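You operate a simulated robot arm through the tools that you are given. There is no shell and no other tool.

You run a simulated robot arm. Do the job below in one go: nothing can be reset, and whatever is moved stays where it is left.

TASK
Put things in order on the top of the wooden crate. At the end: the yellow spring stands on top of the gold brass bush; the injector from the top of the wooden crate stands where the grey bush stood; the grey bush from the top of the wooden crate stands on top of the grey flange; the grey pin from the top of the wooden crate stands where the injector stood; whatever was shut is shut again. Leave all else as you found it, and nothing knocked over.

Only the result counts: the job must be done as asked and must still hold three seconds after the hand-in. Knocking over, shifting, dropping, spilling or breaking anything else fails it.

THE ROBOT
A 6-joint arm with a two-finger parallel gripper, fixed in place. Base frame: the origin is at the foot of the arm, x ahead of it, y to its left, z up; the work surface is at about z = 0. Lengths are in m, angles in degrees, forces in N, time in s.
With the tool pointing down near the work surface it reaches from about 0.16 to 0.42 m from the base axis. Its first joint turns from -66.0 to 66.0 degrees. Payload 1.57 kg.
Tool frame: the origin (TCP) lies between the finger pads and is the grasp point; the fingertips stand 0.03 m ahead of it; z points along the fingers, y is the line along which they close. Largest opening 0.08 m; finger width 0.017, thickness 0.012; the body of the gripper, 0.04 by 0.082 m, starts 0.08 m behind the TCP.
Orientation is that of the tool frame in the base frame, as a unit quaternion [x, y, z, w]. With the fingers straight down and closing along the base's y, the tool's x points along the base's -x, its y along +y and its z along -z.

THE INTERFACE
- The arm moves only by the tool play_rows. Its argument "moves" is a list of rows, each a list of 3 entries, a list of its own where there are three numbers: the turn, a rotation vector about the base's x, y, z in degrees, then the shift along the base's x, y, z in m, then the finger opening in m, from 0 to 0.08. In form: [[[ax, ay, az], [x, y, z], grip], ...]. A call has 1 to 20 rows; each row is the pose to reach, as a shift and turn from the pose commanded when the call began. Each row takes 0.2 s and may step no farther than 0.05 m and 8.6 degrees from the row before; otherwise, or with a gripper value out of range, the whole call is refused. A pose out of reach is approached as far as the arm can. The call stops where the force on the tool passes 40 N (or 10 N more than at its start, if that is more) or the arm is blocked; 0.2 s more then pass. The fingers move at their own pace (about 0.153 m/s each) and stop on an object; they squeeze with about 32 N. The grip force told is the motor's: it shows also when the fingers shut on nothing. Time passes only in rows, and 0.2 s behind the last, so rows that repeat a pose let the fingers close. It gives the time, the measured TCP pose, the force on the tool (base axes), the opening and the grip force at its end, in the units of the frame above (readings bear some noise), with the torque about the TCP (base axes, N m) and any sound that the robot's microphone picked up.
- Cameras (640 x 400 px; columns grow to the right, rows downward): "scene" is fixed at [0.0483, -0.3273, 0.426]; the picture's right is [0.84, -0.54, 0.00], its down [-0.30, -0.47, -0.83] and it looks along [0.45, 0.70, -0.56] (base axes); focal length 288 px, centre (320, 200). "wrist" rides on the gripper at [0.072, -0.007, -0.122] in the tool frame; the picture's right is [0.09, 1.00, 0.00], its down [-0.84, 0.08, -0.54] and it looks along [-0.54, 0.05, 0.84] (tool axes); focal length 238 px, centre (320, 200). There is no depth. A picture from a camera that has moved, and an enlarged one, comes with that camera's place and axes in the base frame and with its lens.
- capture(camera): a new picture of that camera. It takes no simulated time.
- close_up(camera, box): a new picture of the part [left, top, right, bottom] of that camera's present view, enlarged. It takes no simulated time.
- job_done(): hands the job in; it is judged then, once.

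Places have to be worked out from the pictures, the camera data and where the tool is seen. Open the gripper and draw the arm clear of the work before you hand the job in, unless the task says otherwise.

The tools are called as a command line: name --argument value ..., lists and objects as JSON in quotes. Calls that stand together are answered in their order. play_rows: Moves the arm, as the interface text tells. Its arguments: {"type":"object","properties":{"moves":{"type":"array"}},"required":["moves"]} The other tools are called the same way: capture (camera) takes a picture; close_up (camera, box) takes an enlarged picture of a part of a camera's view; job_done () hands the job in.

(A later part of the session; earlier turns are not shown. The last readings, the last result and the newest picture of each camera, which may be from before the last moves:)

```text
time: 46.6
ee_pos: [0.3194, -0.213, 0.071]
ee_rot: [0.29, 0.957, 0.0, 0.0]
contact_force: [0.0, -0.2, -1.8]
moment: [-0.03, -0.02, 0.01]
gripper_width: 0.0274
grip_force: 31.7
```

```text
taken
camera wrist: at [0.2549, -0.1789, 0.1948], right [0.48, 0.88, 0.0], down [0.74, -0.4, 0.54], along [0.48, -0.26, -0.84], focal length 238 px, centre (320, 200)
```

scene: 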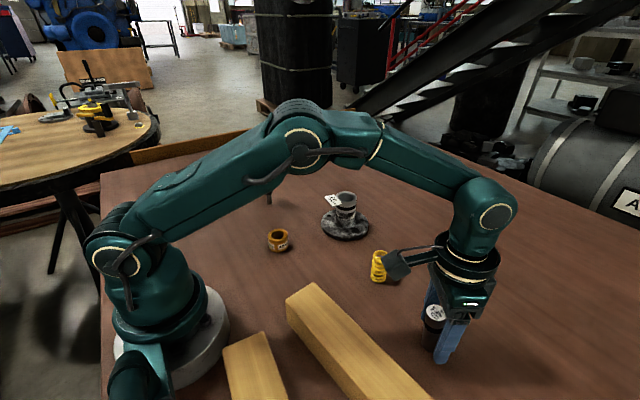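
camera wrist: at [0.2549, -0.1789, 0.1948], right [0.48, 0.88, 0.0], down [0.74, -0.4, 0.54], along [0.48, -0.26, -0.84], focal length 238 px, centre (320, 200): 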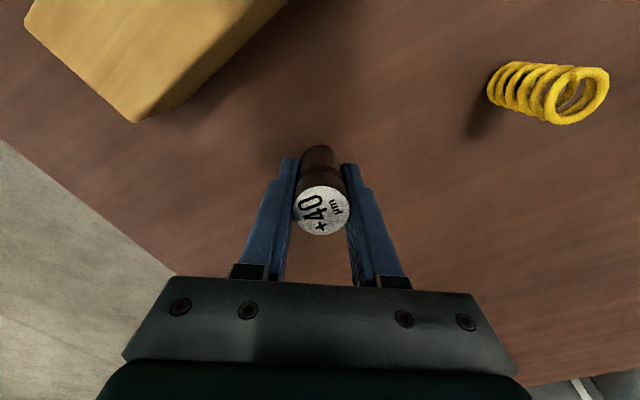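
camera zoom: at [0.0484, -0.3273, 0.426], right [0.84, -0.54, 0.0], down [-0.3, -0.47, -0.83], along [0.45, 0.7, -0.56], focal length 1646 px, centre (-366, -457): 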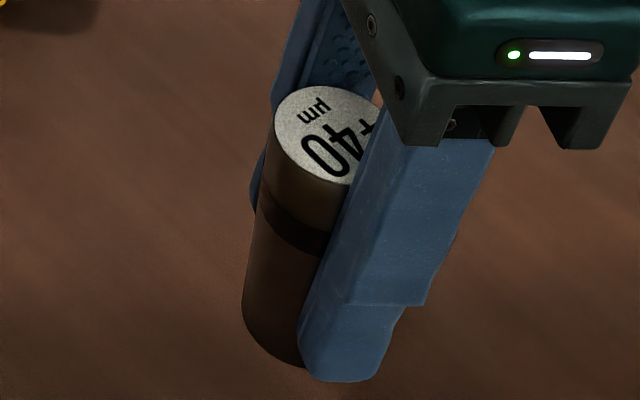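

The surface is clear and the pin is firmly held, leaning ~5.5° about the closing axis. I pitch the tool by that amount to make the pin vertical and check in both views.

play_rows --moves '[[[1.5, 2.3, 0], [0, 0.001, 0], 0.015], [[3.05, 4.58, 0], [-0.0007, 0.002, 0], 0.015], [[3.05, 4.58, 0], [-0.0007, 0.002, 0], 0.015]]'

close_up --camera "scene" --box '[400, 270, 480, 340]'

capture --camera "wrist"

```text
time: 47.4
ee_pos: [0.317, -0.2096, 0.0699]
ee_rot: [0.289, 0.956, 0.015, -0.046]
contact_force: [0.3, -0.1, -2.0]
moment: [-0.01, 0.02, 0.01]
gripper_width: 0.0274
grip_force: 32.5
```

```text
5.71 times, centred on (440, 305) of scene
camera zoom: at [0.0484, -0.3273, 0.426], right [0.84, -0.54, 0.0], down [-0.3, -0.47, -0.83], along [0.45, 0.7, -0.56], focal length 1646 px, centre (-366, -400)
```

zoom: 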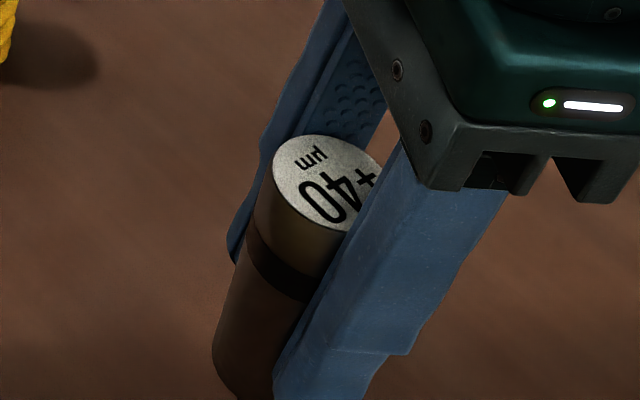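

```text
taken
camera wrist: at [0.2645, -0.1817, 0.2001], right [0.48, 0.88, 0.01], down [0.78, -0.43, 0.46], along [0.41, -0.21, -0.89], focal length 238 px, centre (320, 200)
```

wrist: 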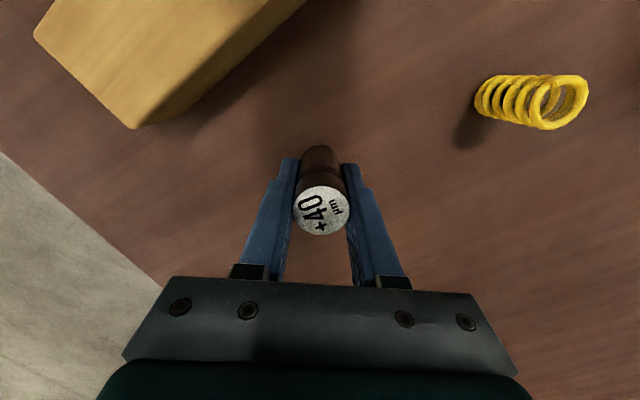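

The pin's silhouette is now vertical. I lower it to about 4 mm above the surface.

play_rows --moves '[[[0, 0, 0], [0, 0, -0.01], 0.015], [[0, 0, 0], [0, 0, -0.02], 0.015], [[0, 0, 0], [0, 0, -0.022], 0.015], [[0, 0, 0], [0, 0, -0.022], 0.015]]'

close_up --camera "scene" --box '[400, 290, 480, 360]'

```text
time: 48.4
ee_pos: [0.3182, -0.2083, 0.0486]
ee_rot: [0.289, 0.956, 0.014, -0.047]
contact_force: [-0.5, 0.1, -1.8]
moment: [0.01, -0.02, -0.01]
gripper_width: 0.0274
grip_force: 32.3
```

```text
5.71 times, centred on (440, 325) of scene
camera zoom: at [0.0484, -0.3273, 0.426], right [0.84, -0.54, 0.0], down [-0.3, -0.47, -0.83], along [0.45, 0.7, -0.56], focal length 1646 px, centre (-366, -514)
```

zoom: 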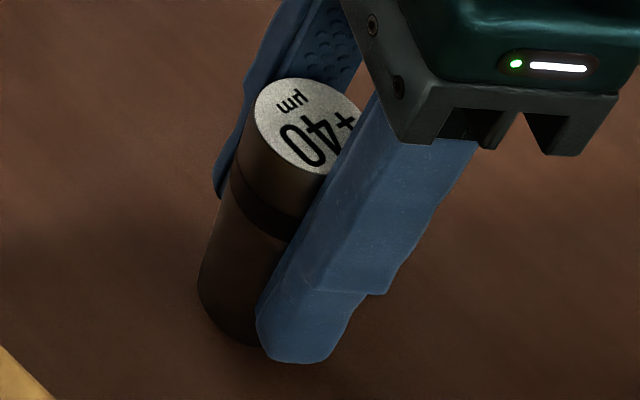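

The pin is vertical, but its foot is ~6 mm short radially because of the pitch. I shift (0.005, -0.0032) and creep down 2 mm.

play_rows --moves '[[[0, 0, 0], [0.005, -0.0032, 0], 0.015], [[0, 0, 0], [0.005, -0.0032, -0.001], 0.015], [[0, 0, 0], [0.005, -0.0032, -0.002], 0.015], [[0, 0, 0], [0.005, -0.0032, -0.002], 0.015]]'

close_up --camera "scene" --box '[400, 290, 480, 360]'

```text
time: 49.4
ee_pos: [0.3231, -0.2116, 0.0467]
ee_rot: [0.289, 0.956, 0.014, -0.045]
contact_force: [-0.7, 0.3, -2.4]
moment: [-0.01, -0.03, -0.02]
gripper_width: 0.0275
grip_force: 32.3
```

```text
5.71 times, centred on (440, 325) of scene
camera zoom: at [0.0484, -0.3273, 0.426], right [0.84, -0.54, 0.0], down [-0.3, -0.47, -0.83], along [0.45, 0.7, -0.56], focal length 1646 px, centre (-366, -514)
```

zoom: 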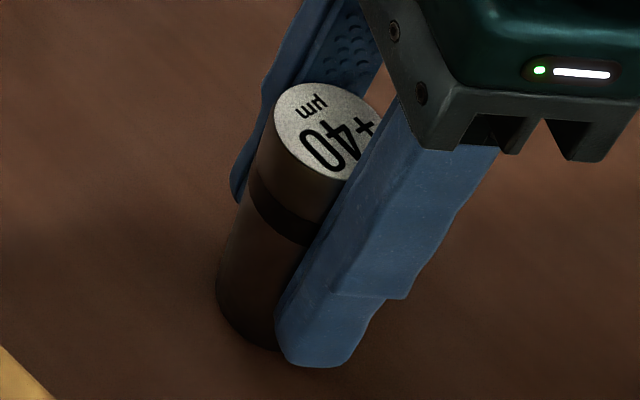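

Foot now matches the target. I creep in 0.7 mm steps watching the force.

play_rows --moves '[[[0, 0, 0], [0, 0, -0.0007], 0.015], [[0, 0, 0], [0, 0, -0.0007], 0.015]]'

play_rows --moves '[[[0, 0, 0], [0, 0, -0.0005], 0.015], [[0, 0, 0], [0, 0, -0.0005], 0.015]]'

```text
time: 50.0
ee_pos: [0.3231, -0.2123, 0.0458]
ee_rot: [0.29, 0.956, 0.013, -0.046]
contact_force: [-0.7, -0.4, -1.8]
moment: [0.01, -0.02, -0.01]
gripper_width: 0.0273
grip_force: 32.4
```

```text
time: 50.6
ee_pos: [0.3231, -0.2132, 0.0462]
ee_rot: [0.289, 0.956, 0.014, -0.046]
contact_force: [0.4, 0.8, -2.2]
moment: [0.0, -0.03, 0.02]
gripper_width: 0.0275
grip_force: 32.1
```

No contact yet; I continue with 0.5 mm steps.

play_rows --moves '[[[0, 0, 0], [0, 0, -0.0005], 0.015], [[0, 0, 0], [0, 0, -0.0005], 0.015]]'

close_up --camera "scene" --box '[410, 315, 458, 355]'

```text
time: 51.2
ee_pos: [0.3218, -0.2109, 0.0454]
ee_rot: [0.29, 0.956, 0.014, -0.047]
contact_force: [-0.5, 0.4, -2.6]
moment: [0.0, -0.01, 0.0]
gripper_width: 0.0273
grip_force: 32.2
```

```text
10.00 times, centred on (434, 335) of scene
camera zoom: at [0.0484, -0.3273, 0.426], right [0.84, -0.54, 0.0], down [-0.3, -0.47, -0.83], along [0.45, 0.7, -0.56], focal length 2880 px, centre (-820, -1150)
```

zoom: 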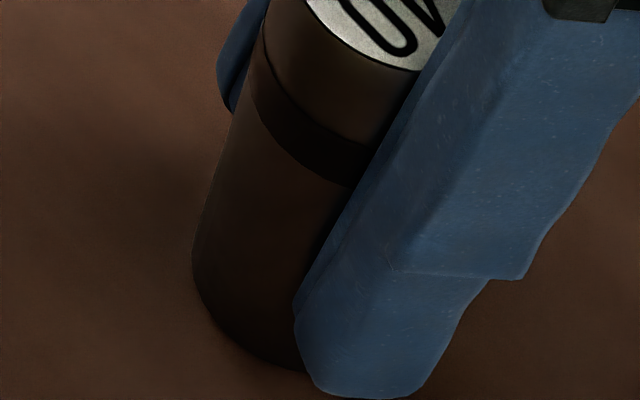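

Still carried. Continue 0.5 mm.

play_rows --moves '[[[0, 0, 0], [0, 0, -0.0005], 0.015], [[0, 0, 0], [0, 0, -0.0005], 0.015]]'

play_rows --moves '[[[0, 0, 0], [0, 0, -0.0004], 0.015], [[0, 0, 0], [0, 0, -0.0004], 0.015]]'

```text
time: 51.8
ee_pos: [0.3218, -0.2125, 0.0441]
ee_rot: [0.29, 0.956, 0.014, -0.045]
contact_force: [0.5, 2.8, 5.0]
moment: [0.13, 0.0, -0.02]
gripper_width: 0.0276
grip_force: 32.0
```

```text
time: 52.4
ee_pos: [0.3228, -0.2117, 0.0448]
ee_rot: [0.29, 0.956, 0.013, -0.046]
contact_force: [-4.5, 7.5, 22.3]
moment: [0.34, 0.24, 0.0]
gripper_width: 0.0276
grip_force: 32.4
```

Contact made; the last step pressed to 22 N, so I back off 0.5 mm and look.

play_rows --moves '[[[0, 0, 0], [0, 0, 0.0005], 0.015], [[0, 0, 0], [0, 0, 0.0005], 0.015]]'

close_up --camera "scene" --box '[400, 290, 480, 360]'

close_up --camera "wrist" --box '[250, 90, 400, 240]'

```text
time: 53.0
ee_pos: [0.3223, -0.2129, 0.0449]
ee_rot: [0.289, 0.956, 0.014, -0.046]
contact_force: [-4.8, 8.5, 23.1]
moment: [0.39, 0.29, -0.02]
gripper_width: 0.0275
grip_force: 31.5
```

```text
5.71 times, centred on (440, 325) of scene
camera zoom: at [0.0483, -0.3273, 0.4261], right [0.84, -0.54, 0.0], down [-0.3, -0.47, -0.83], along [0.45, 0.7, -0.56], focal length 1646 px, centre (-366, -514)
```

zoom: 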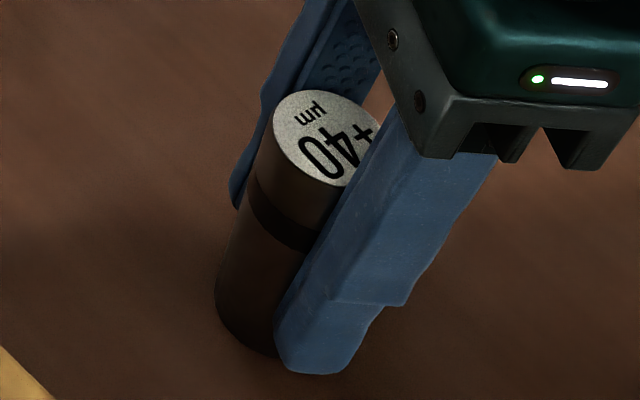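

```text
2.67 times, centred on (325, 165) of wrist
camera zoom: at [0.2691, -0.185, 0.1741], right [0.48, 0.88, 0.01], down [0.78, -0.43, 0.46], along [0.41, -0.21, -0.89], focal length 636 px, centre (307, 293)
```

zoom: 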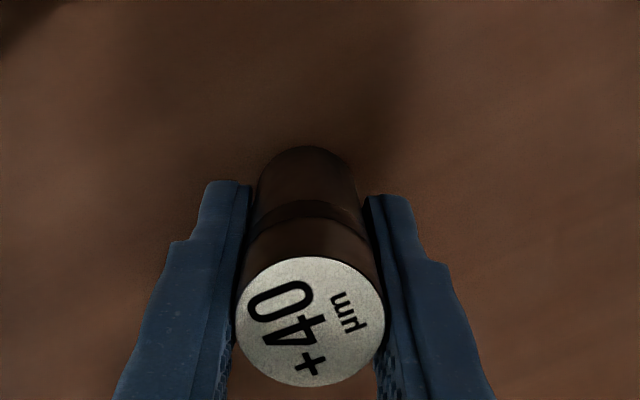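

The load hasn't dropped yet (some lag), so I raise another 0.5 mm.

play_rows --moves '[[[0, 0, 0], [0, 0, 0.0005], 0.015], [[0, 0, 0], [0, 0, 0.0005], 0.015]]'

```text
time: 53.6
ee_pos: [0.3227, -0.2132, 0.0443]
ee_rot: [0.29, 0.956, 0.014, -0.046]
contact_force: [0.3, 1.1, 1.7]
moment: [0.07, 0.01, -0.01]
gripper_width: 0.027
grip_force: 31.6
```

Light contact now (net about 4 N). I open just slightly to 0.029 and look at how the pin behaves.

play_rows --moves '[[[0, 0, 0], [0, 0, 0], 0.0278], [[0, 0, 0], [0, 0, 0], 0.029], [[0, 0, 0], [0, 0, 0], 0.029]]'

close_up --camera "scene" --box '[400, 290, 480, 360]'

close_up --camera "wrist" --box '[250, 90, 400, 240]'

```text
time: 54.4
ee_pos: [0.3225, -0.2125, 0.0447]
ee_rot: [0.289, 0.956, 0.014, -0.046]
contact_force: [0.0, -0.5, 0.5]
moment: [-0.01, -0.01, 0.01]
gripper_width: 0.0289
grip_force: 0.1
```

```text
5.71 times, centred on (440, 325) of scene
camera zoom: at [0.0483, -0.3273, 0.426], right [0.84, -0.54, 0.0], down [-0.3, -0.47, -0.83], along [0.45, 0.7, -0.56], focal length 1646 px, centre (-366, -514)
```

zoom: 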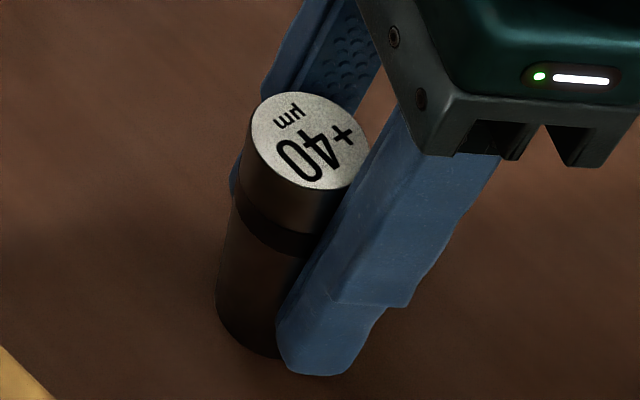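

```text
2.67 times, centred on (325, 165) of wrist
camera zoom: at [0.2692, -0.185, 0.1748], right [0.48, 0.88, 0.01], down [0.78, -0.43, 0.46], along [0.41, -0.21, -0.89], focal length 636 px, centre (307, 293)
```

zoom: 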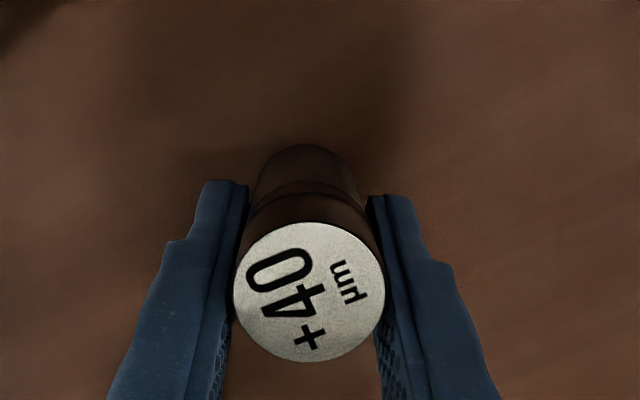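

The pin again settles into the same ~6° lean when released, with nothing touching it. It was stable like this earlier, so I open fully, lift straight up clear of it, and inspect its foot from a better viewpoint.

play_rows --moves '[[[0, 0, 0], [0, 0, 0], 0.04], [[0, 0, 0], [0, 0, 0], 0.06], [[0, 0, 0], [0, 0, 0], 0.08], [[0, 0, 0], [0, 0, 0.02], 0.08], [[0, 0, 0], [0, 0, 0.05], 0.08], [[0, 0, 0], [0, 0, 0.08], 0.08], [[-3.05, -4.58, 0], [-0.025, 0.018, 0.09], 0.08], [[-3.05, -4.58, 0], [-0.055, 0.04, 0.09], 0.08], [[-3.05, -4.58, 0], [-0.055, 0.04, 0.09], 0.08]]'

capture --camera "wrist"

close_up --camera "scene" --box '[400, 290, 480, 360]'

close_up --camera "wrist" --box '[270, 120, 390, 220]'

```text
time: 56.4
ee_pos: [0.2684, -0.1719, 0.1381]
ee_rot: [0.29, 0.957, -0.001, 0.001]
contact_force: [-0.4, 0.1, -0.4]
moment: [0.02, -0.01, 0.03]
gripper_width: 0.0799
grip_force: 0.1
out of reach, approached as far as the arm can: row 6
```

```text
taken
camera wrist: at [0.2038, -0.1383, 0.2609], right [0.48, 0.88, 0.0], down [0.74, -0.4, 0.54], along [0.48, -0.26, -0.84], focal length 238 px, centre (320, 200)
```

wrist: 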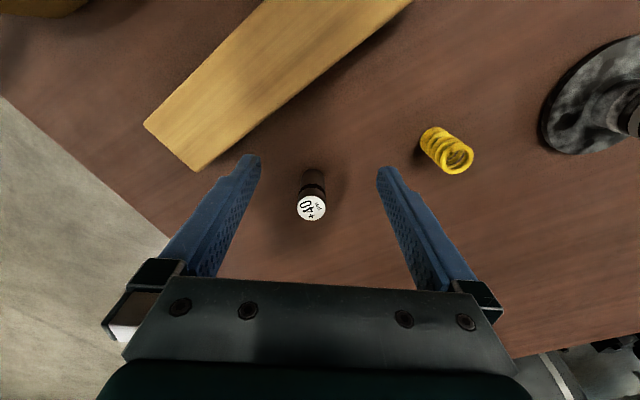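

```text
5.71 times, centred on (440, 325) of scene
camera zoom: at [0.0483, -0.3273, 0.426], right [0.84, -0.54, 0.0], down [-0.3, -0.47, -0.83], along [0.45, 0.7, -0.56], focal length 1646 px, centre (-366, -514)
```

zoom: 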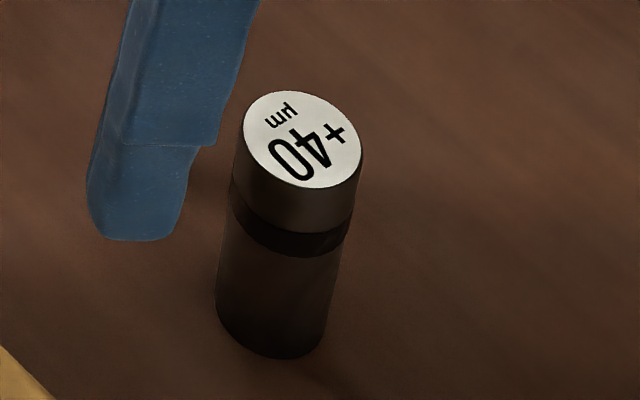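

```text
4.00 times, centred on (330, 170) of wrist
camera zoom: at [0.2038, -0.1383, 0.2609], right [0.48, 0.88, 0.0], down [0.74, -0.4, 0.54], along [0.48, -0.26, -0.84], focal length 953 px, centre (280, 320)
```

zoom: 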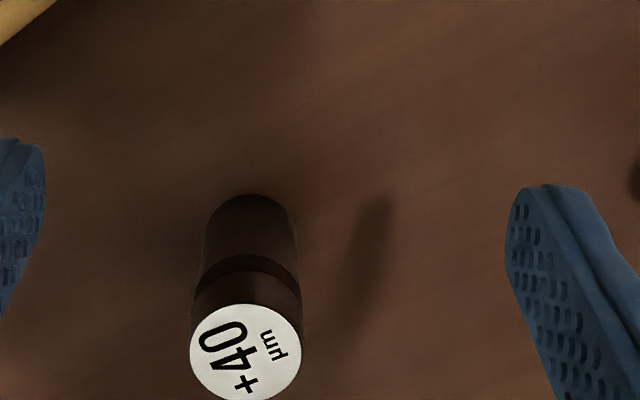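

The pin stands freely but really leans ~6° toward the base. I zoom in as far as possible at its foot to see what it sits on.

close_up --camera "scene" --box '[418, 332, 450, 356]'

close_up --camera "scene" --box '[255, 140, 285, 215]'

close_up --camera "wrist" --box '[290, 155, 350, 225]'

```text
16.00 times, centred on (434, 344) of scene
camera zoom: at [0.0483, -0.3273, 0.426], right [0.84, -0.54, 0.0], down [-0.3, -0.47, -0.83], along [0.45, 0.7, -0.56], focal length 4609 px, centre (-1504, -2104)
```

zoom: 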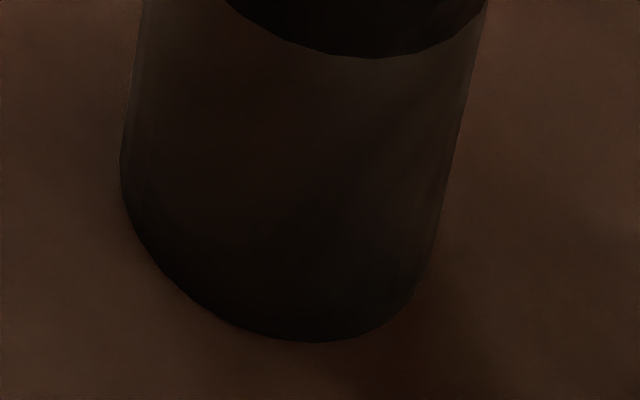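

```text
5.33 times, centred on (270, 178) of scene
camera zoom: at [0.0483, -0.3273, 0.426], right [0.84, -0.54, 0.0], down [-0.3, -0.47, -0.83], along [0.45, 0.7, -0.56], focal length 1536 px, centre (587, 320)
```

zoom: 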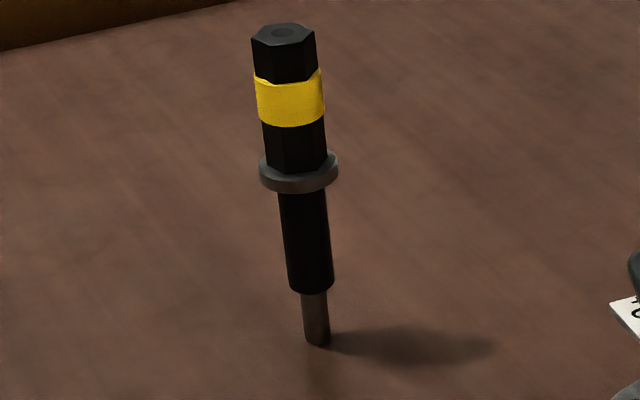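

```text
5.71 times, centred on (320, 190) of wrist
camera zoom: at [0.2038, -0.1383, 0.2609], right [0.48, 0.88, 0.0], down [0.74, -0.4, 0.54], along [0.48, -0.26, -0.84], focal length 1362 px, centre (320, 257)
```

zoom: 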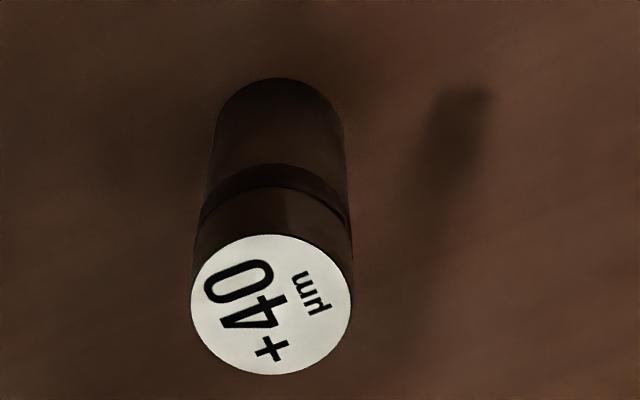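

Both cameras agree: it leans ~6.5° inward with a raised outer foot, so the surface just outside this spot seems slightly uneven. The pin's foot is also about (+0.003, +0.003) off the injector's spot. I go back with the tool tilted parallel to the pin, to re-grip it squarely and re-seat it slightly further in.

play_rows --moves '[[[-1.6, -2.4, 0], [0.0226, -0.0172, -0.006], 0.08], [[-3.2, -4.8, 0], [0.0453, -0.0344, -0.013], 0.08], [[-3.2, -4.8, 0], [0.0453, -0.0344, -0.013], 0.08]]'

close_up --camera "wrist" --box '[250, 90, 400, 240]'

close_up --camera "scene" --box '[400, 270, 480, 360]'

```text
time: 57.2
ee_pos: [0.3123, -0.207, 0.1219]
ee_rot: [0.289, 0.956, -0.015, 0.049]
contact_force: [-0.3, -0.3, 0.6]
moment: [-0.01, -0.01, -0.01]
gripper_width: 0.0801
grip_force: 0.0
```

```text
2.67 times, centred on (325, 165) of wrist
camera zoom: at [0.239, -0.1665, 0.2371], right [0.48, 0.88, -0.01], down [0.69, -0.37, 0.62], along [0.55, -0.3, -0.78], focal length 636 px, centre (307, 293)
```

zoom: 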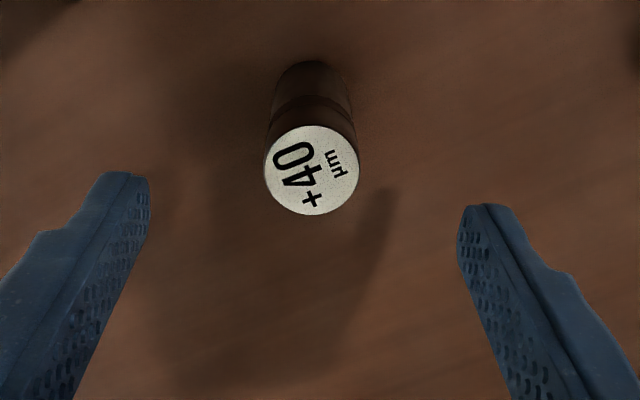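

```text
4.44 times, centred on (440, 315) of scene
camera zoom: at [0.0483, -0.3273, 0.426], right [0.84, -0.54, 0.0], down [-0.3, -0.47, -0.83], along [0.45, 0.7, -0.56], focal length 1280 px, centre (-213, -311)
```

zoom: 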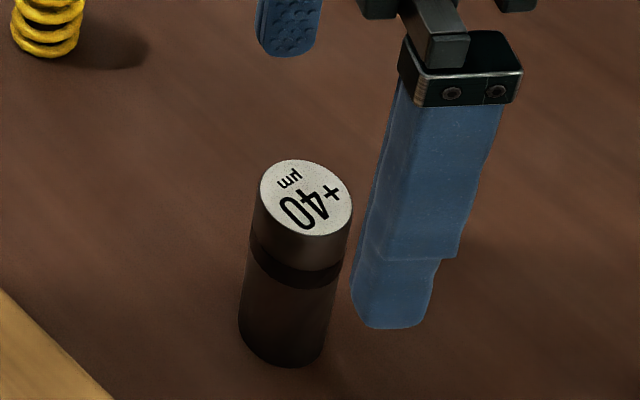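

The tool is now parallel to the pin, with about a 4 mm radial offset. I descend along the pin's axis with that correction and close gently.

play_rows --moves '[[[0, 0, 0], [-0.002, 0.0014, -0.015], 0.08], [[0, 0, 0], [0.0005, -0.0003, -0.045], 0.08], [[0, 0, 0], [0.0032, -0.0021, -0.0775], 0.08], [[0, 0, 0], [0.0032, -0.0021, -0.0775], 0.05], [[0, 0, 0], [0.0032, -0.0021, -0.0775], 0.034], [[0, 0, 0], [0.0032, -0.0021, -0.0775], 0.029], [[0, 0, 0], [0.0032, -0.0021, -0.0775], 0.015], [[0, 0, 0], [0.0032, -0.0021, -0.0775], 0.015]]'

close_up --camera "wrist" --box '[250, 90, 400, 240]'

close_up --camera "scene" --box '[400, 290, 480, 360]'

```text
time: 59.0
ee_pos: [0.3157, -0.2082, 0.044]
ee_rot: [0.289, 0.956, -0.014, 0.048]
contact_force: [-0.3, 0.4, -0.2]
moment: [-0.02, -0.02, 0.01]
gripper_width: 0.0274
grip_force: 31.7
```

```text
2.67 times, centred on (325, 165) of wrist
camera zoom: at [0.2421, -0.168, 0.1593], right [0.48, 0.88, -0.01], down [0.69, -0.37, 0.62], along [0.54, -0.3, -0.78], focal length 636 px, centre (307, 293)
```

zoom: 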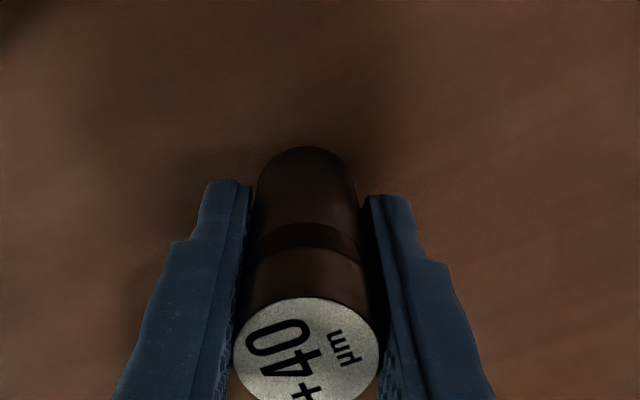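

```text
5.71 times, centred on (440, 325) of scene
camera zoom: at [0.0484, -0.3273, 0.426], right [0.84, -0.54, 0.0], down [-0.3, -0.47, -0.83], along [0.45, 0.7, -0.56], focal length 1646 px, centre (-366, -514)
```

zoom: 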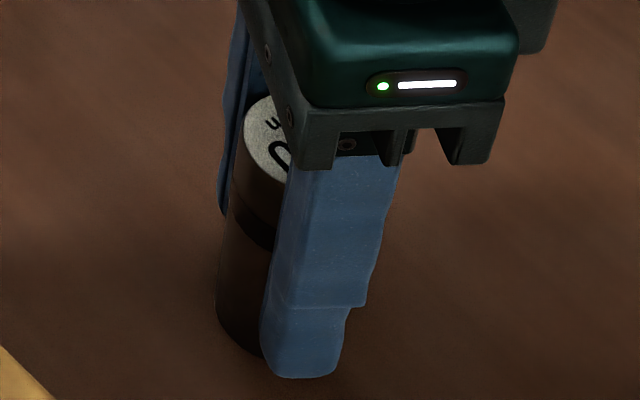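

Squarely gripped again. I lift 2 cm, rotate the tool (and pin) upright, and move to about 4 mm inward of the exact spot.

play_rows --moves '[[[0, 0, 0], [0, 0, 0.01], 0.015], [[1.6, 2.4, 0], [0, 0, 0.02], 0.015], [[3.2, 4.8, 0], [-0.0013, 0.0003, 0.02], 0.015], [[3.2, 4.8, 0], [-0.0013, 0.0003, 0.02], 0.015]]'

close_up --camera "scene" --box '[400, 280, 480, 350]'

close_up --camera "wrist" --box '[250, 90, 400, 240]'

```text
time: 60.0
ee_pos: [0.3149, -0.2093, 0.0646]
ee_rot: [0.289, 0.957, 0.0, -0.001]
contact_force: [-0.9, -1.2, -2.5]
moment: [0.01, 0.01, -0.01]
gripper_width: 0.0277
grip_force: 32.1
```

```text
5.71 times, centred on (440, 315) of scene
camera zoom: at [0.0484, -0.3273, 0.426], right [0.84, -0.54, 0.0], down [-0.3, -0.47, -0.83], along [0.45, 0.7, -0.56], focal length 1646 px, centre (-366, -457)
```

zoom: 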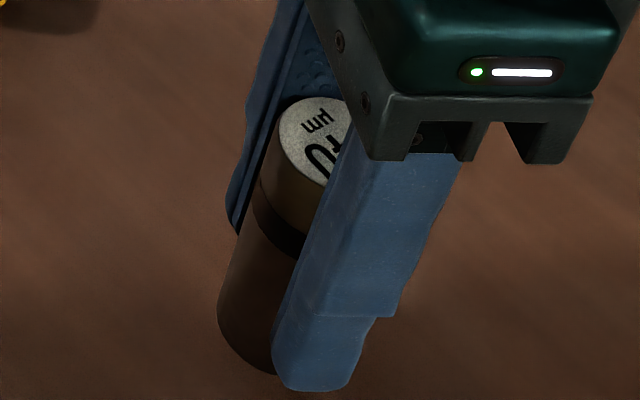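

```text
2.67 times, centred on (325, 165) of wrist
camera zoom: at [0.252, -0.1754, 0.1884], right [0.48, 0.88, 0.0], down [0.74, -0.4, 0.54], along [0.48, -0.26, -0.84], focal length 636 px, centre (307, 293)
```

zoom: 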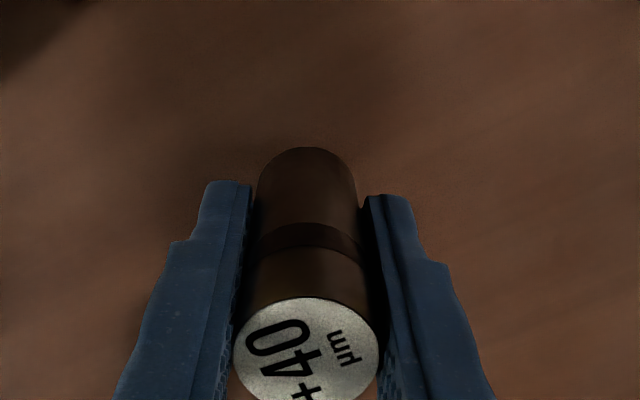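

Pin is vertical again. I lower by 17 mm, then creep.

play_rows --moves '[[[0, 0, 0], [0, 0, -0.01], 0.015], [[0, 0, 0], [0, 0, -0.016], 0.015], [[0, 0, 0], [0, 0, -0.0175], 0.015], [[0, 0, 0], [0, 0, -0.0175], 0.015], [[0, 0, 0], [0, 0, -0.0175], 0.015]]'

close_up --camera "scene" --box '[400, 290, 480, 360]'

```text
time: 61.2
ee_pos: [0.3157, -0.2097, 0.045]
ee_rot: [0.291, 0.957, -0.001, 0.0]
contact_force: [0.9, 0.0, -1.8]
moment: [-0.03, 0.01, -0.03]
gripper_width: 0.0276
grip_force: 31.6
```

```text
5.71 times, centred on (440, 325) of scene
camera zoom: at [0.0484, -0.3273, 0.426], right [0.84, -0.54, 0.0], down [-0.3, -0.47, -0.83], along [0.45, 0.7, -0.56], focal length 1646 px, centre (-366, -514)
```

zoom: 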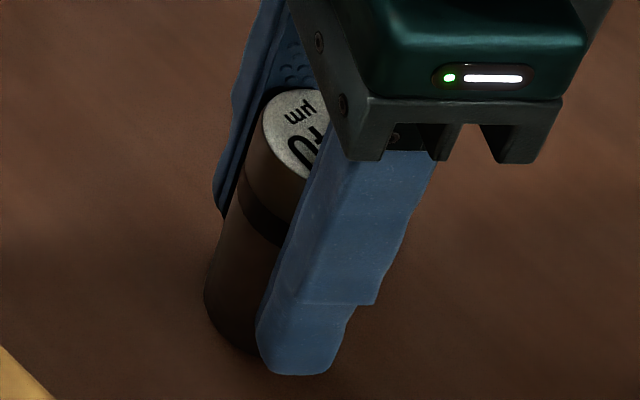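

Foot centre about 3–4 mm inside the exact spot. Creeping 0.5 mm with extra settling.

play_rows --moves '[[[0, 0, 0], [0, 0, -0.0005], 0.015], [[0, 0, 0], [0, 0, -0.0005], 0.015], [[0, 0, 0], [0, 0, -0.0005], 0.015]]'

```text
time: 62.0
ee_pos: [0.3156, -0.2089, 0.0439]
ee_rot: [0.29, 0.957, 0.0, 0.0]
contact_force: [0.4, 0.0, -2.5]
moment: [-0.02, 0.01, 0.02]
gripper_width: 0.0277
grip_force: 32.6
```

Still carried; next 0.5 mm.

play_rows --moves '[[[0, 0, 0], [0, 0, -0.0005], 0.015], [[0, 0, 0], [0, 0, -0.0005], 0.015], [[0, 0, 0], [0, 0, -0.0005], 0.015]]'

```text
time: 62.8
ee_pos: [0.3159, -0.2095, 0.0453]
ee_rot: [0.29, 0.957, 0.0, 0.0]
contact_force: [-0.2, -0.3, -1.6]
moment: [-0.01, 0.01, -0.01]
gripper_width: 0.0273
grip_force: 32.0
```

Still carried; next 0.4 mm.

play_rows --moves '[[[0, 0, 0], [0, 0, -0.0004], 0.015], [[0, 0, 0], [0, 0, -0.0004], 0.015], [[0, 0, 0], [0, 0, -0.0004], 0.015]]'

```text
time: 63.6
ee_pos: [0.3152, -0.2098, 0.0444]
ee_rot: [0.29, 0.957, 0.0, 0.0]
contact_force: [1.1, 0.2, -2.8]
moment: [0.0, 0.0, 0.02]
gripper_width: 0.0274
grip_force: 31.9
```

Still carried; next 0.4 mm.

play_rows --moves '[[[0, 0, 0], [0, 0, -0.0004], 0.015], [[0, 0, 0], [0, 0, -0.0004], 0.015], [[0, 0, 0], [0, 0, -0.0004], 0.015]]'

```text
time: 64.4
ee_pos: [0.315, -0.2085, 0.0444]
ee_rot: [0.289, 0.957, 0.0, 0.0]
contact_force: [0.1, 0.2, -2.4]
moment: [-0.02, -0.03, 0.0]
gripper_width: 0.0275
grip_force: 32.0
```

Still carried; next 0.4 mm.

play_rows --moves '[[[0, 0, 0], [0, 0, -0.0004], 0.015], [[0, 0, 0], [0, 0, -0.0004], 0.015], [[0, 0, 0], [0, 0, -0.0004], 0.015]]'

```text
time: 65.2
ee_pos: [0.3148, -0.2093, 0.0437]
ee_rot: [0.29, 0.957, 0.0, 0.0]
contact_force: [-0.6, 1.2, 0.4]
moment: [-0.01, 0.03, 0.01]
gripper_width: 0.0274
grip_force: 31.8
```

Light touch now (about 2.8 N on the table). I open minimally and look.

play_rows --moves '[[[0, 0, 0], [0, 0, 0], 0.028], [[0, 0, 0], [0, 0, 0], 0.03], [[0, 0, 0], [0, 0, 0], 0.033], [[0, 0, 0], [0, 0, 0], 0.033]]'

close_up --camera "scene" --box '[400, 290, 480, 360]'

close_up --camera "wrist" --box '[250, 90, 400, 240]'

```text
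time: 66.2
ee_pos: [0.3149, -0.2084, 0.0438]
ee_rot: [0.29, 0.957, 0.0, 0.0]
contact_force: [0.6, -0.3, 0.0]
moment: [0.03, -0.02, 0.0]
gripper_width: 0.0329
grip_force: 0.0
```

```text
5.71 times, centred on (440, 325) of scene
camera zoom: at [0.0483, -0.3273, 0.426], right [0.84, -0.54, 0.0], down [-0.3, -0.47, -0.83], along [0.45, 0.7, -0.56], focal length 1646 px, centre (-366, -514)
```

zoom: 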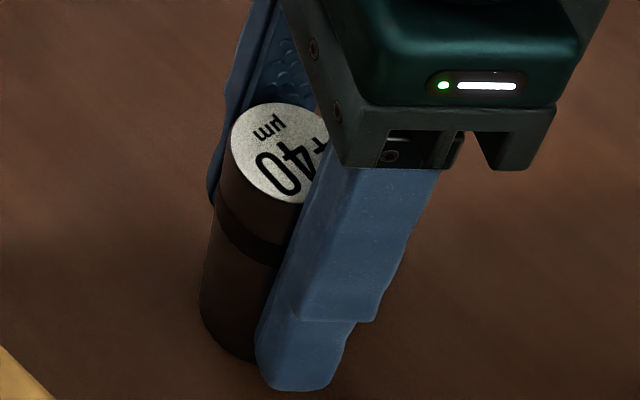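

```text
2.67 times, centred on (325, 165) of wrist
camera zoom: at [0.2517, -0.1751, 0.1673], right [0.48, 0.88, 0.0], down [0.74, -0.4, 0.54], along [0.48, -0.26, -0.84], focal length 636 px, centre (307, 293)
```

zoom: 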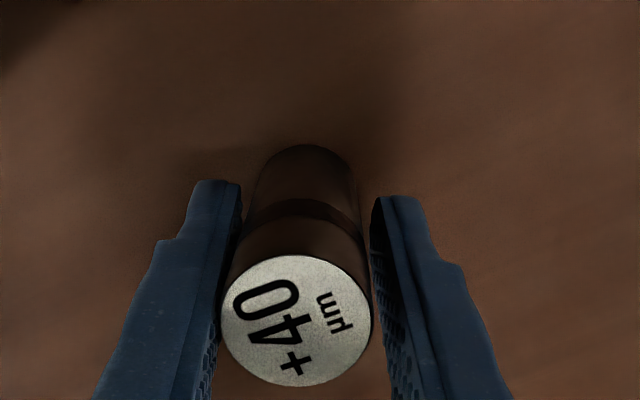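

It leans again the same way even with a soft touch. To learn whether it's the spot or the pin itself, I tilt the open fingers parallel to the pin, re-grip, and will try it ~3.5 cm further in.

play_rows --moves '[[[0, 0, 0], [0, 0, 0], 0.045], [[-1.5, -2.3, 0], [0, 0, 0], 0.045], [[-3.0, -4.5, 0], [0, 0, 0], 0.045], [[-3.0, -4.5, 0], [0, 0, 0], 0.034], [[-3.0, -4.5, 0], [0, 0, 0], 0.029], [[-3.0, -4.5, 0], [0, 0, 0], 0.015], [[-3.0, -4.5, 0], [0, 0, 0], 0.015]]'

close_up --camera "wrist" --box '[250, 90, 400, 240]'

```text
time: 67.8
ee_pos: [0.316, -0.2092, 0.0444]
ee_rot: [0.29, 0.956, -0.014, 0.045]
contact_force: [-0.6, 1.0, 0.1]
moment: [0.05, 0.0, 0.01]
gripper_width: 0.0276
grip_force: 31.7
```

```text
2.67 times, centred on (325, 165) of wrist
camera zoom: at [0.2428, -0.1682, 0.1597], right [0.48, 0.88, -0.01], down [0.69, -0.37, 0.62], along [0.54, -0.3, -0.79], focal length 636 px, centre (307, 293)
```

zoom: 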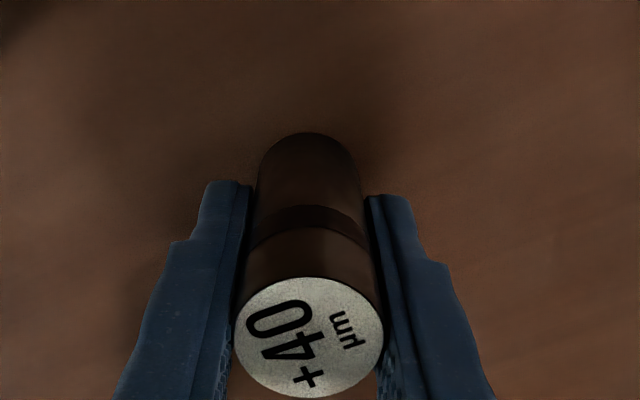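

Pin is parallel to the tool. I lift, set it upright, and move ~3.5 cm inward for the test placement.

play_rows --moves '[[[0, 0, 0], [0, 0, 0.01], 0.015], [[1.5, 2.3, 0], [-0.005, 0.003, 0.02], 0.015], [[3.0, 4.5, 0], [-0.018, 0.012, 0.02], 0.015], [[3.0, 4.5, 0], [-0.029, 0.0194, 0.02], 0.015], [[3.0, 4.5, 0], [-0.029, 0.0194, 0.01], 0.015], [[3.0, 4.5, 0], [-0.029, 0.0194, 0.003], 0.015], [[3.0, 4.5, 0], [-0.029, 0.0194, 0.003], 0.015], [[3.0, 4.5, 0], [-0.029, 0.0194, 0.003], 0.015]]'

close_up --camera "scene" --box '[380, 280, 460, 350]'

close_up --camera "wrist" --box '[250, 90, 400, 240]'

```text
time: 69.6
ee_pos: [0.2836, -0.1893, 0.0451]
ee_rot: [0.289, 0.957, 0.0, 0.0]
contact_force: [0.9, -0.1, -2.2]
moment: [-0.01, -0.02, 0.02]
gripper_width: 0.0275
grip_force: 32.5
```

```text
5.71 times, centred on (420, 315) of scene
camera zoom: at [0.0484, -0.3273, 0.426], right [0.84, -0.54, 0.0], down [-0.3, -0.47, -0.83], along [0.45, 0.7, -0.56], focal length 1646 px, centre (-251, -457)
```

zoom: 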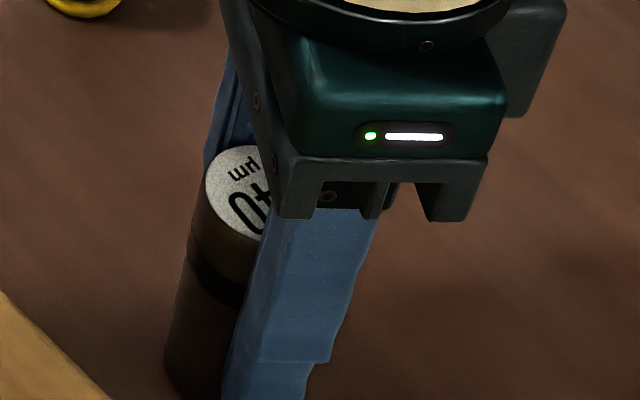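

```text
2.67 times, centred on (325, 165) of wrist
camera zoom: at [0.2208, -0.1555, 0.1694], right [0.48, 0.88, 0.0], down [0.74, -0.4, 0.54], along [0.48, -0.26, -0.84], focal length 636 px, centre (307, 293)
```

zoom: 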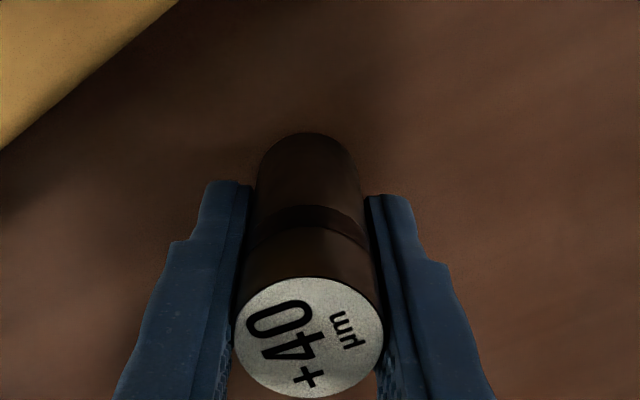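

Held vertical here, about 2 mm up. I creep down 0.8 mm and read.

play_rows --moves '[[[0, 0, 0], [0, 0, -0.0008], 0.015], [[0, 0, 0], [0, 0, -0.0008], 0.015], [[0, 0, 0], [0, 0, -0.0008], 0.015]]'

```text
time: 70.4
ee_pos: [0.2848, -0.1895, 0.0464]
ee_rot: [0.29, 0.957, 0.001, 0.0]
contact_force: [0.8, 0.2, -2.1]
moment: [0.01, 0.01, 0.02]
gripper_width: 0.0273
grip_force: 32.0
```

Still carried; 0.8 mm more.

play_rows --moves '[[[0, 0, 0], [0, 0, -0.0008], 0.015], [[0, 0, 0], [0, 0, -0.0008], 0.015], [[0, 0, 0], [0, 0, -0.0008], 0.015]]'

```text
time: 71.2
ee_pos: [0.2851, -0.1903, 0.0452]
ee_rot: [0.289, 0.957, 0.0, 0.0]
contact_force: [0.4, -0.6, -1.9]
moment: [0.02, -0.03, 0.01]
gripper_width: 0.0276
grip_force: 31.7
```

Still carried; 0.6 mm more.

play_rows --moves '[[[0, 0, 0], [0, 0, -0.0006], 0.015], [[0, 0, 0], [0, 0, -0.0006], 0.015], [[0, 0, 0], [0, 0, -0.0006], 0.015]]'

```text
time: 72.0
ee_pos: [0.2868, -0.1874, 0.0465]
ee_rot: [0.29, 0.957, 0.0, 0.0]
contact_force: [-0.1, -0.5, -2.9]
moment: [0.01, 0.0, -0.01]
gripper_width: 0.0272
grip_force: 31.9
```

Still carried; 0.6 mm more.

play_rows --moves '[[[0, 0, 0], [0, 0, -0.0006], 0.015], [[0, 0, 0], [0, 0, -0.0006], 0.015], [[0, 0, 0], [0, 0, -0.0006], 0.015]]'

```text
time: 72.8
ee_pos: [0.2856, -0.1886, 0.0436]
ee_rot: [0.29, 0.957, 0.0, 0.001]
contact_force: [0.1, -0.4, -1.8]
moment: [-0.03, -0.03, -0.01]
gripper_width: 0.0273
grip_force: 32.5
```

play_rows --moves '[[[0, 0, 0], [0, 0, -0.0005], 0.015], [[0, 0, 0], [0, 0, -0.0005], 0.015], [[0, 0, 0], [0, 0, -0.0005], 0.015]]'

```text
time: 73.6
ee_pos: [0.2859, -0.188, 0.0434]
ee_rot: [0.29, 0.957, 0.0, -0.001]
contact_force: [-0.4, 0.5, -2.2]
moment: [-0.02, -0.03, 0.0]
gripper_width: 0.0272
grip_force: 32.1
```

The readings still show the pin fully carried at z≈0.0435; 0.5 mm further down.

play_rows --moves '[[[0, 0, 0], [0, 0, -0.0005], 0.015], [[0, 0, 0], [0, 0, -0.0005], 0.015], [[0, 0, 0], [0, 0, -0.0005], 0.015]]'

close_up --camera "scene" --box '[390, 300, 454, 350]'

```text
time: 74.4
ee_pos: [0.2856, -0.1891, 0.0447]
ee_rot: [0.29, 0.957, 0.0, 0.0]
contact_force: [-0.7, 0.3, -1.0]
moment: [-0.03, -0.01, -0.04]
gripper_width: 0.0271
grip_force: 31.6
```

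```text
8.00 times, centred on (422, 325) of scene
camera zoom: at [0.0483, -0.3273, 0.426], right [0.84, -0.54, 0.0], down [-0.3, -0.47, -0.83], along [0.45, 0.7, -0.56], focal length 2304 px, centre (-496, -800)
```

zoom: 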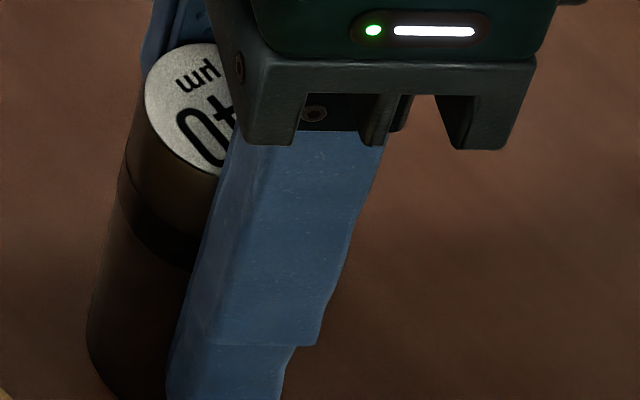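

Possibly just touching; 0.3 mm more, then a small opening.

play_rows --moves '[[[0, 0, 0], [0, 0, -0.0003], 0.015], [[0, 0, 0], [0, 0, -0.0003], 0.015], [[0, 0, 0], [0, 0, -0.0003], 0.015]]'

```text
time: 75.2
ee_pos: [0.2861, -0.1884, 0.0433]
ee_rot: [0.29, 0.957, 0.0, 0.0]
contact_force: [-5.3, 9.5, 26.0]
moment: [0.43, 0.33, -0.01]
gripper_width: 0.0276
grip_force: 31.9
```

Sudden 26 N, so the arm moves in small jumps. I back off 0.5 mm.

play_rows --moves '[[[0, 0, 0], [0, 0, 0.0005], 0.015], [[0, 0, 0], [0, 0, 0.0005], 0.015], [[0, 0, 0], [0, 0, 0.0005], 0.015]]'

```text
time: 76.0
ee_pos: [0.2862, -0.1897, 0.0437]
ee_rot: [0.289, 0.957, 0.0, -0.001]
contact_force: [1.3, -0.2, 0.5]
moment: [-0.02, -0.08, -0.03]
gripper_width: 0.0273
grip_force: 31.9
```

Now nearly unloaded (0.5 N). I open slightly and look at the result of this test.

play_rows --moves '[[[0, 0, 0], [0, 0, 0], 0.028], [[0, 0, 0], [0, 0, 0], 0.031], [[0, 0, 0], [0, 0, 0], 0.04], [[0, 0, 0], [0, 0, 0], 0.04]]'

close_up --camera "scene" --box '[380, 280, 460, 350]'

close_up --camera "wrist" --box '[250, 90, 400, 240]'

```text
time: 77.0
ee_pos: [0.2854, -0.1883, 0.0432]
ee_rot: [0.29, 0.957, 0.0, 0.0]
contact_force: [0.3, 0.0, -0.4]
moment: [0.0, -0.01, 0.01]
gripper_width: 0.04
grip_force: 0.1
```

```text
5.71 times, centred on (420, 315) of scene
camera zoom: at [0.0483, -0.3273, 0.426], right [0.84, -0.54, 0.0], down [-0.3, -0.47, -0.83], along [0.45, 0.7, -0.56], focal length 1646 px, centre (-251, -457)
```

zoom: 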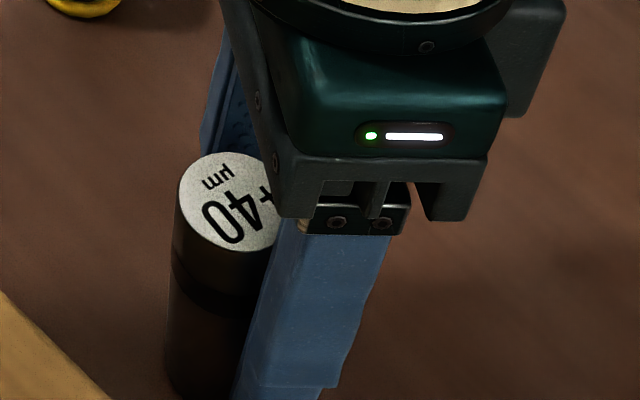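

```text
2.67 times, centred on (325, 165) of wrist
camera zoom: at [0.2224, -0.1548, 0.1674], right [0.48, 0.88, 0.0], down [0.74, -0.4, 0.54], along [0.48, -0.26, -0.84], focal length 636 px, centre (307, 293)
```

zoom: 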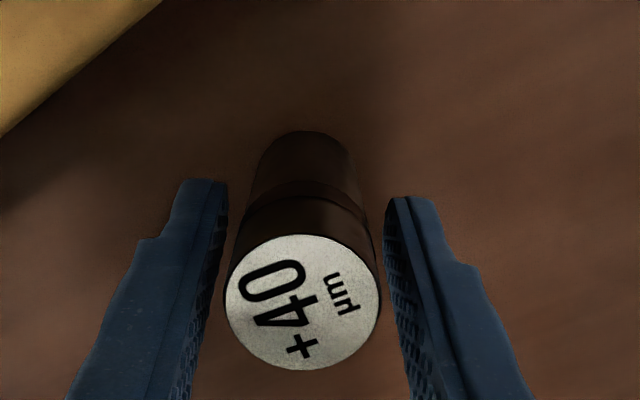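

The lean follows the pin, not the spot, and re-checking my alignment I find the last placements held it ~1° inward of its original upright pose. I'll tilt the open fingers by the full 6.9°, centre on the pin, and re-grip.

play_rows --moves '[[[0, 0, 0], [0, 0, 0], 0.055], [[-1.9, -2.85, 0], [-0.0025, 0.0017, 0], 0.055], [[-3.83, -5.74, 0], [-0.005, 0.0033, 0], 0.055], [[-3.83, -5.74, 0], [-0.005, 0.0033, 0], 0.055]]'

close_up --camera "wrist" --box '[250, 90, 400, 240]'

```text
time: 78.0
ee_pos: [0.2803, -0.1846, 0.0438]
ee_rot: [0.289, 0.956, -0.017, 0.058]
contact_force: [-0.6, -0.1, 0.5]
moment: [0.01, -0.04, 0.01]
gripper_width: 0.0551
grip_force: 0.1
```

```text
2.67 times, centred on (325, 165) of wrist
camera zoom: at [0.2058, -0.1427, 0.1572], right [0.48, 0.88, -0.01], down [0.68, -0.36, 0.64], along [0.56, -0.31, -0.77], focal length 636 px, centre (307, 293)
```

zoom: 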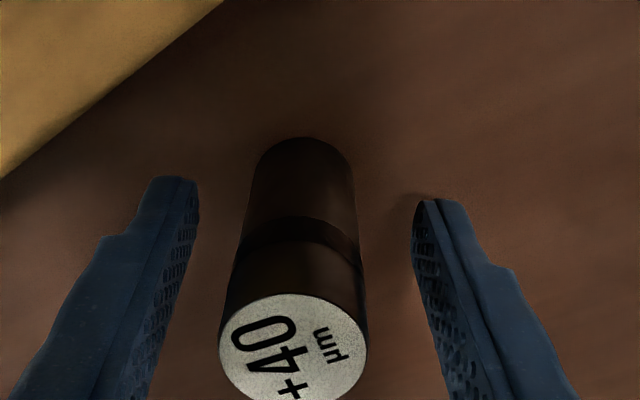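

Almost parallel (slightly over). I back the pitch off 0.5°, close, lift 2 cm and rotate upright.

play_rows --moves '[[[0.28, 0.42, 0], [0, 0, 0], 0.045], [[0.28, 0.42, 0], [0, 0, 0], 0.034], [[0.28, 0.42, 0], [0, 0, 0], 0.029], [[0.28, 0.42, 0], [0, 0, 0], 0.015], [[0.28, 0.42, 0], [0, 0, 0], 0.015], [[0.28, 0.42, 0], [0, 0, 0.01], 0.015], [[1.9, 2.85, 0], [0, 0, 0.02], 0.015], [[3.83, 5.74, 0], [0, 0, 0.02], 0.015], [[3.83, 5.74, 0], [0, 0, 0.02], 0.015]]'

close_up --camera "wrist" --box '[250, 90, 400, 240]'

close_up --camera "scene" --box '[380, 270, 460, 340]'

```text
time: 80.0
ee_pos: [0.2819, -0.1857, 0.0639]
ee_rot: [0.29, 0.957, 0.0, 0.0]
contact_force: [-0.4, 0.4, -1.8]
moment: [-0.04, -0.03, -0.01]
gripper_width: 0.0275
grip_force: 32.4
```

```text
2.67 times, centred on (325, 165) of wrist
camera zoom: at [0.2182, -0.1507, 0.1864], right [0.48, 0.88, 0.0], down [0.74, -0.4, 0.54], along [0.48, -0.26, -0.84], focal length 636 px, centre (307, 293)
```

zoom: 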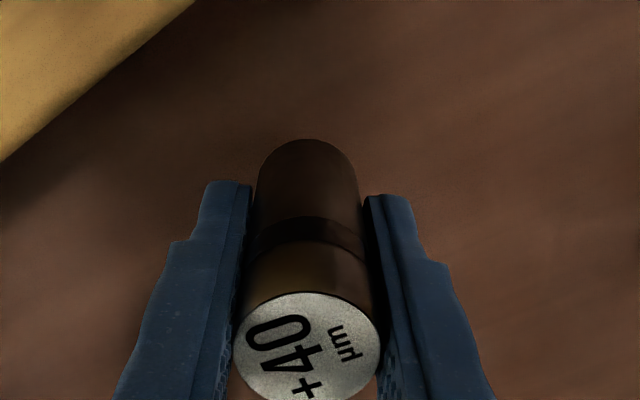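

```text
5.71 times, centred on (420, 305) of scene
camera zoom: at [0.0484, -0.3273, 0.426], right [0.84, -0.54, 0.0], down [-0.3, -0.47, -0.83], along [0.45, 0.7, -0.56], focal length 1646 px, centre (-251, -400)
```

zoom: 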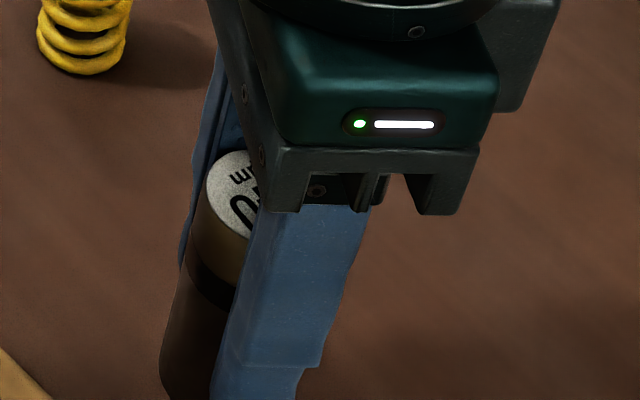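

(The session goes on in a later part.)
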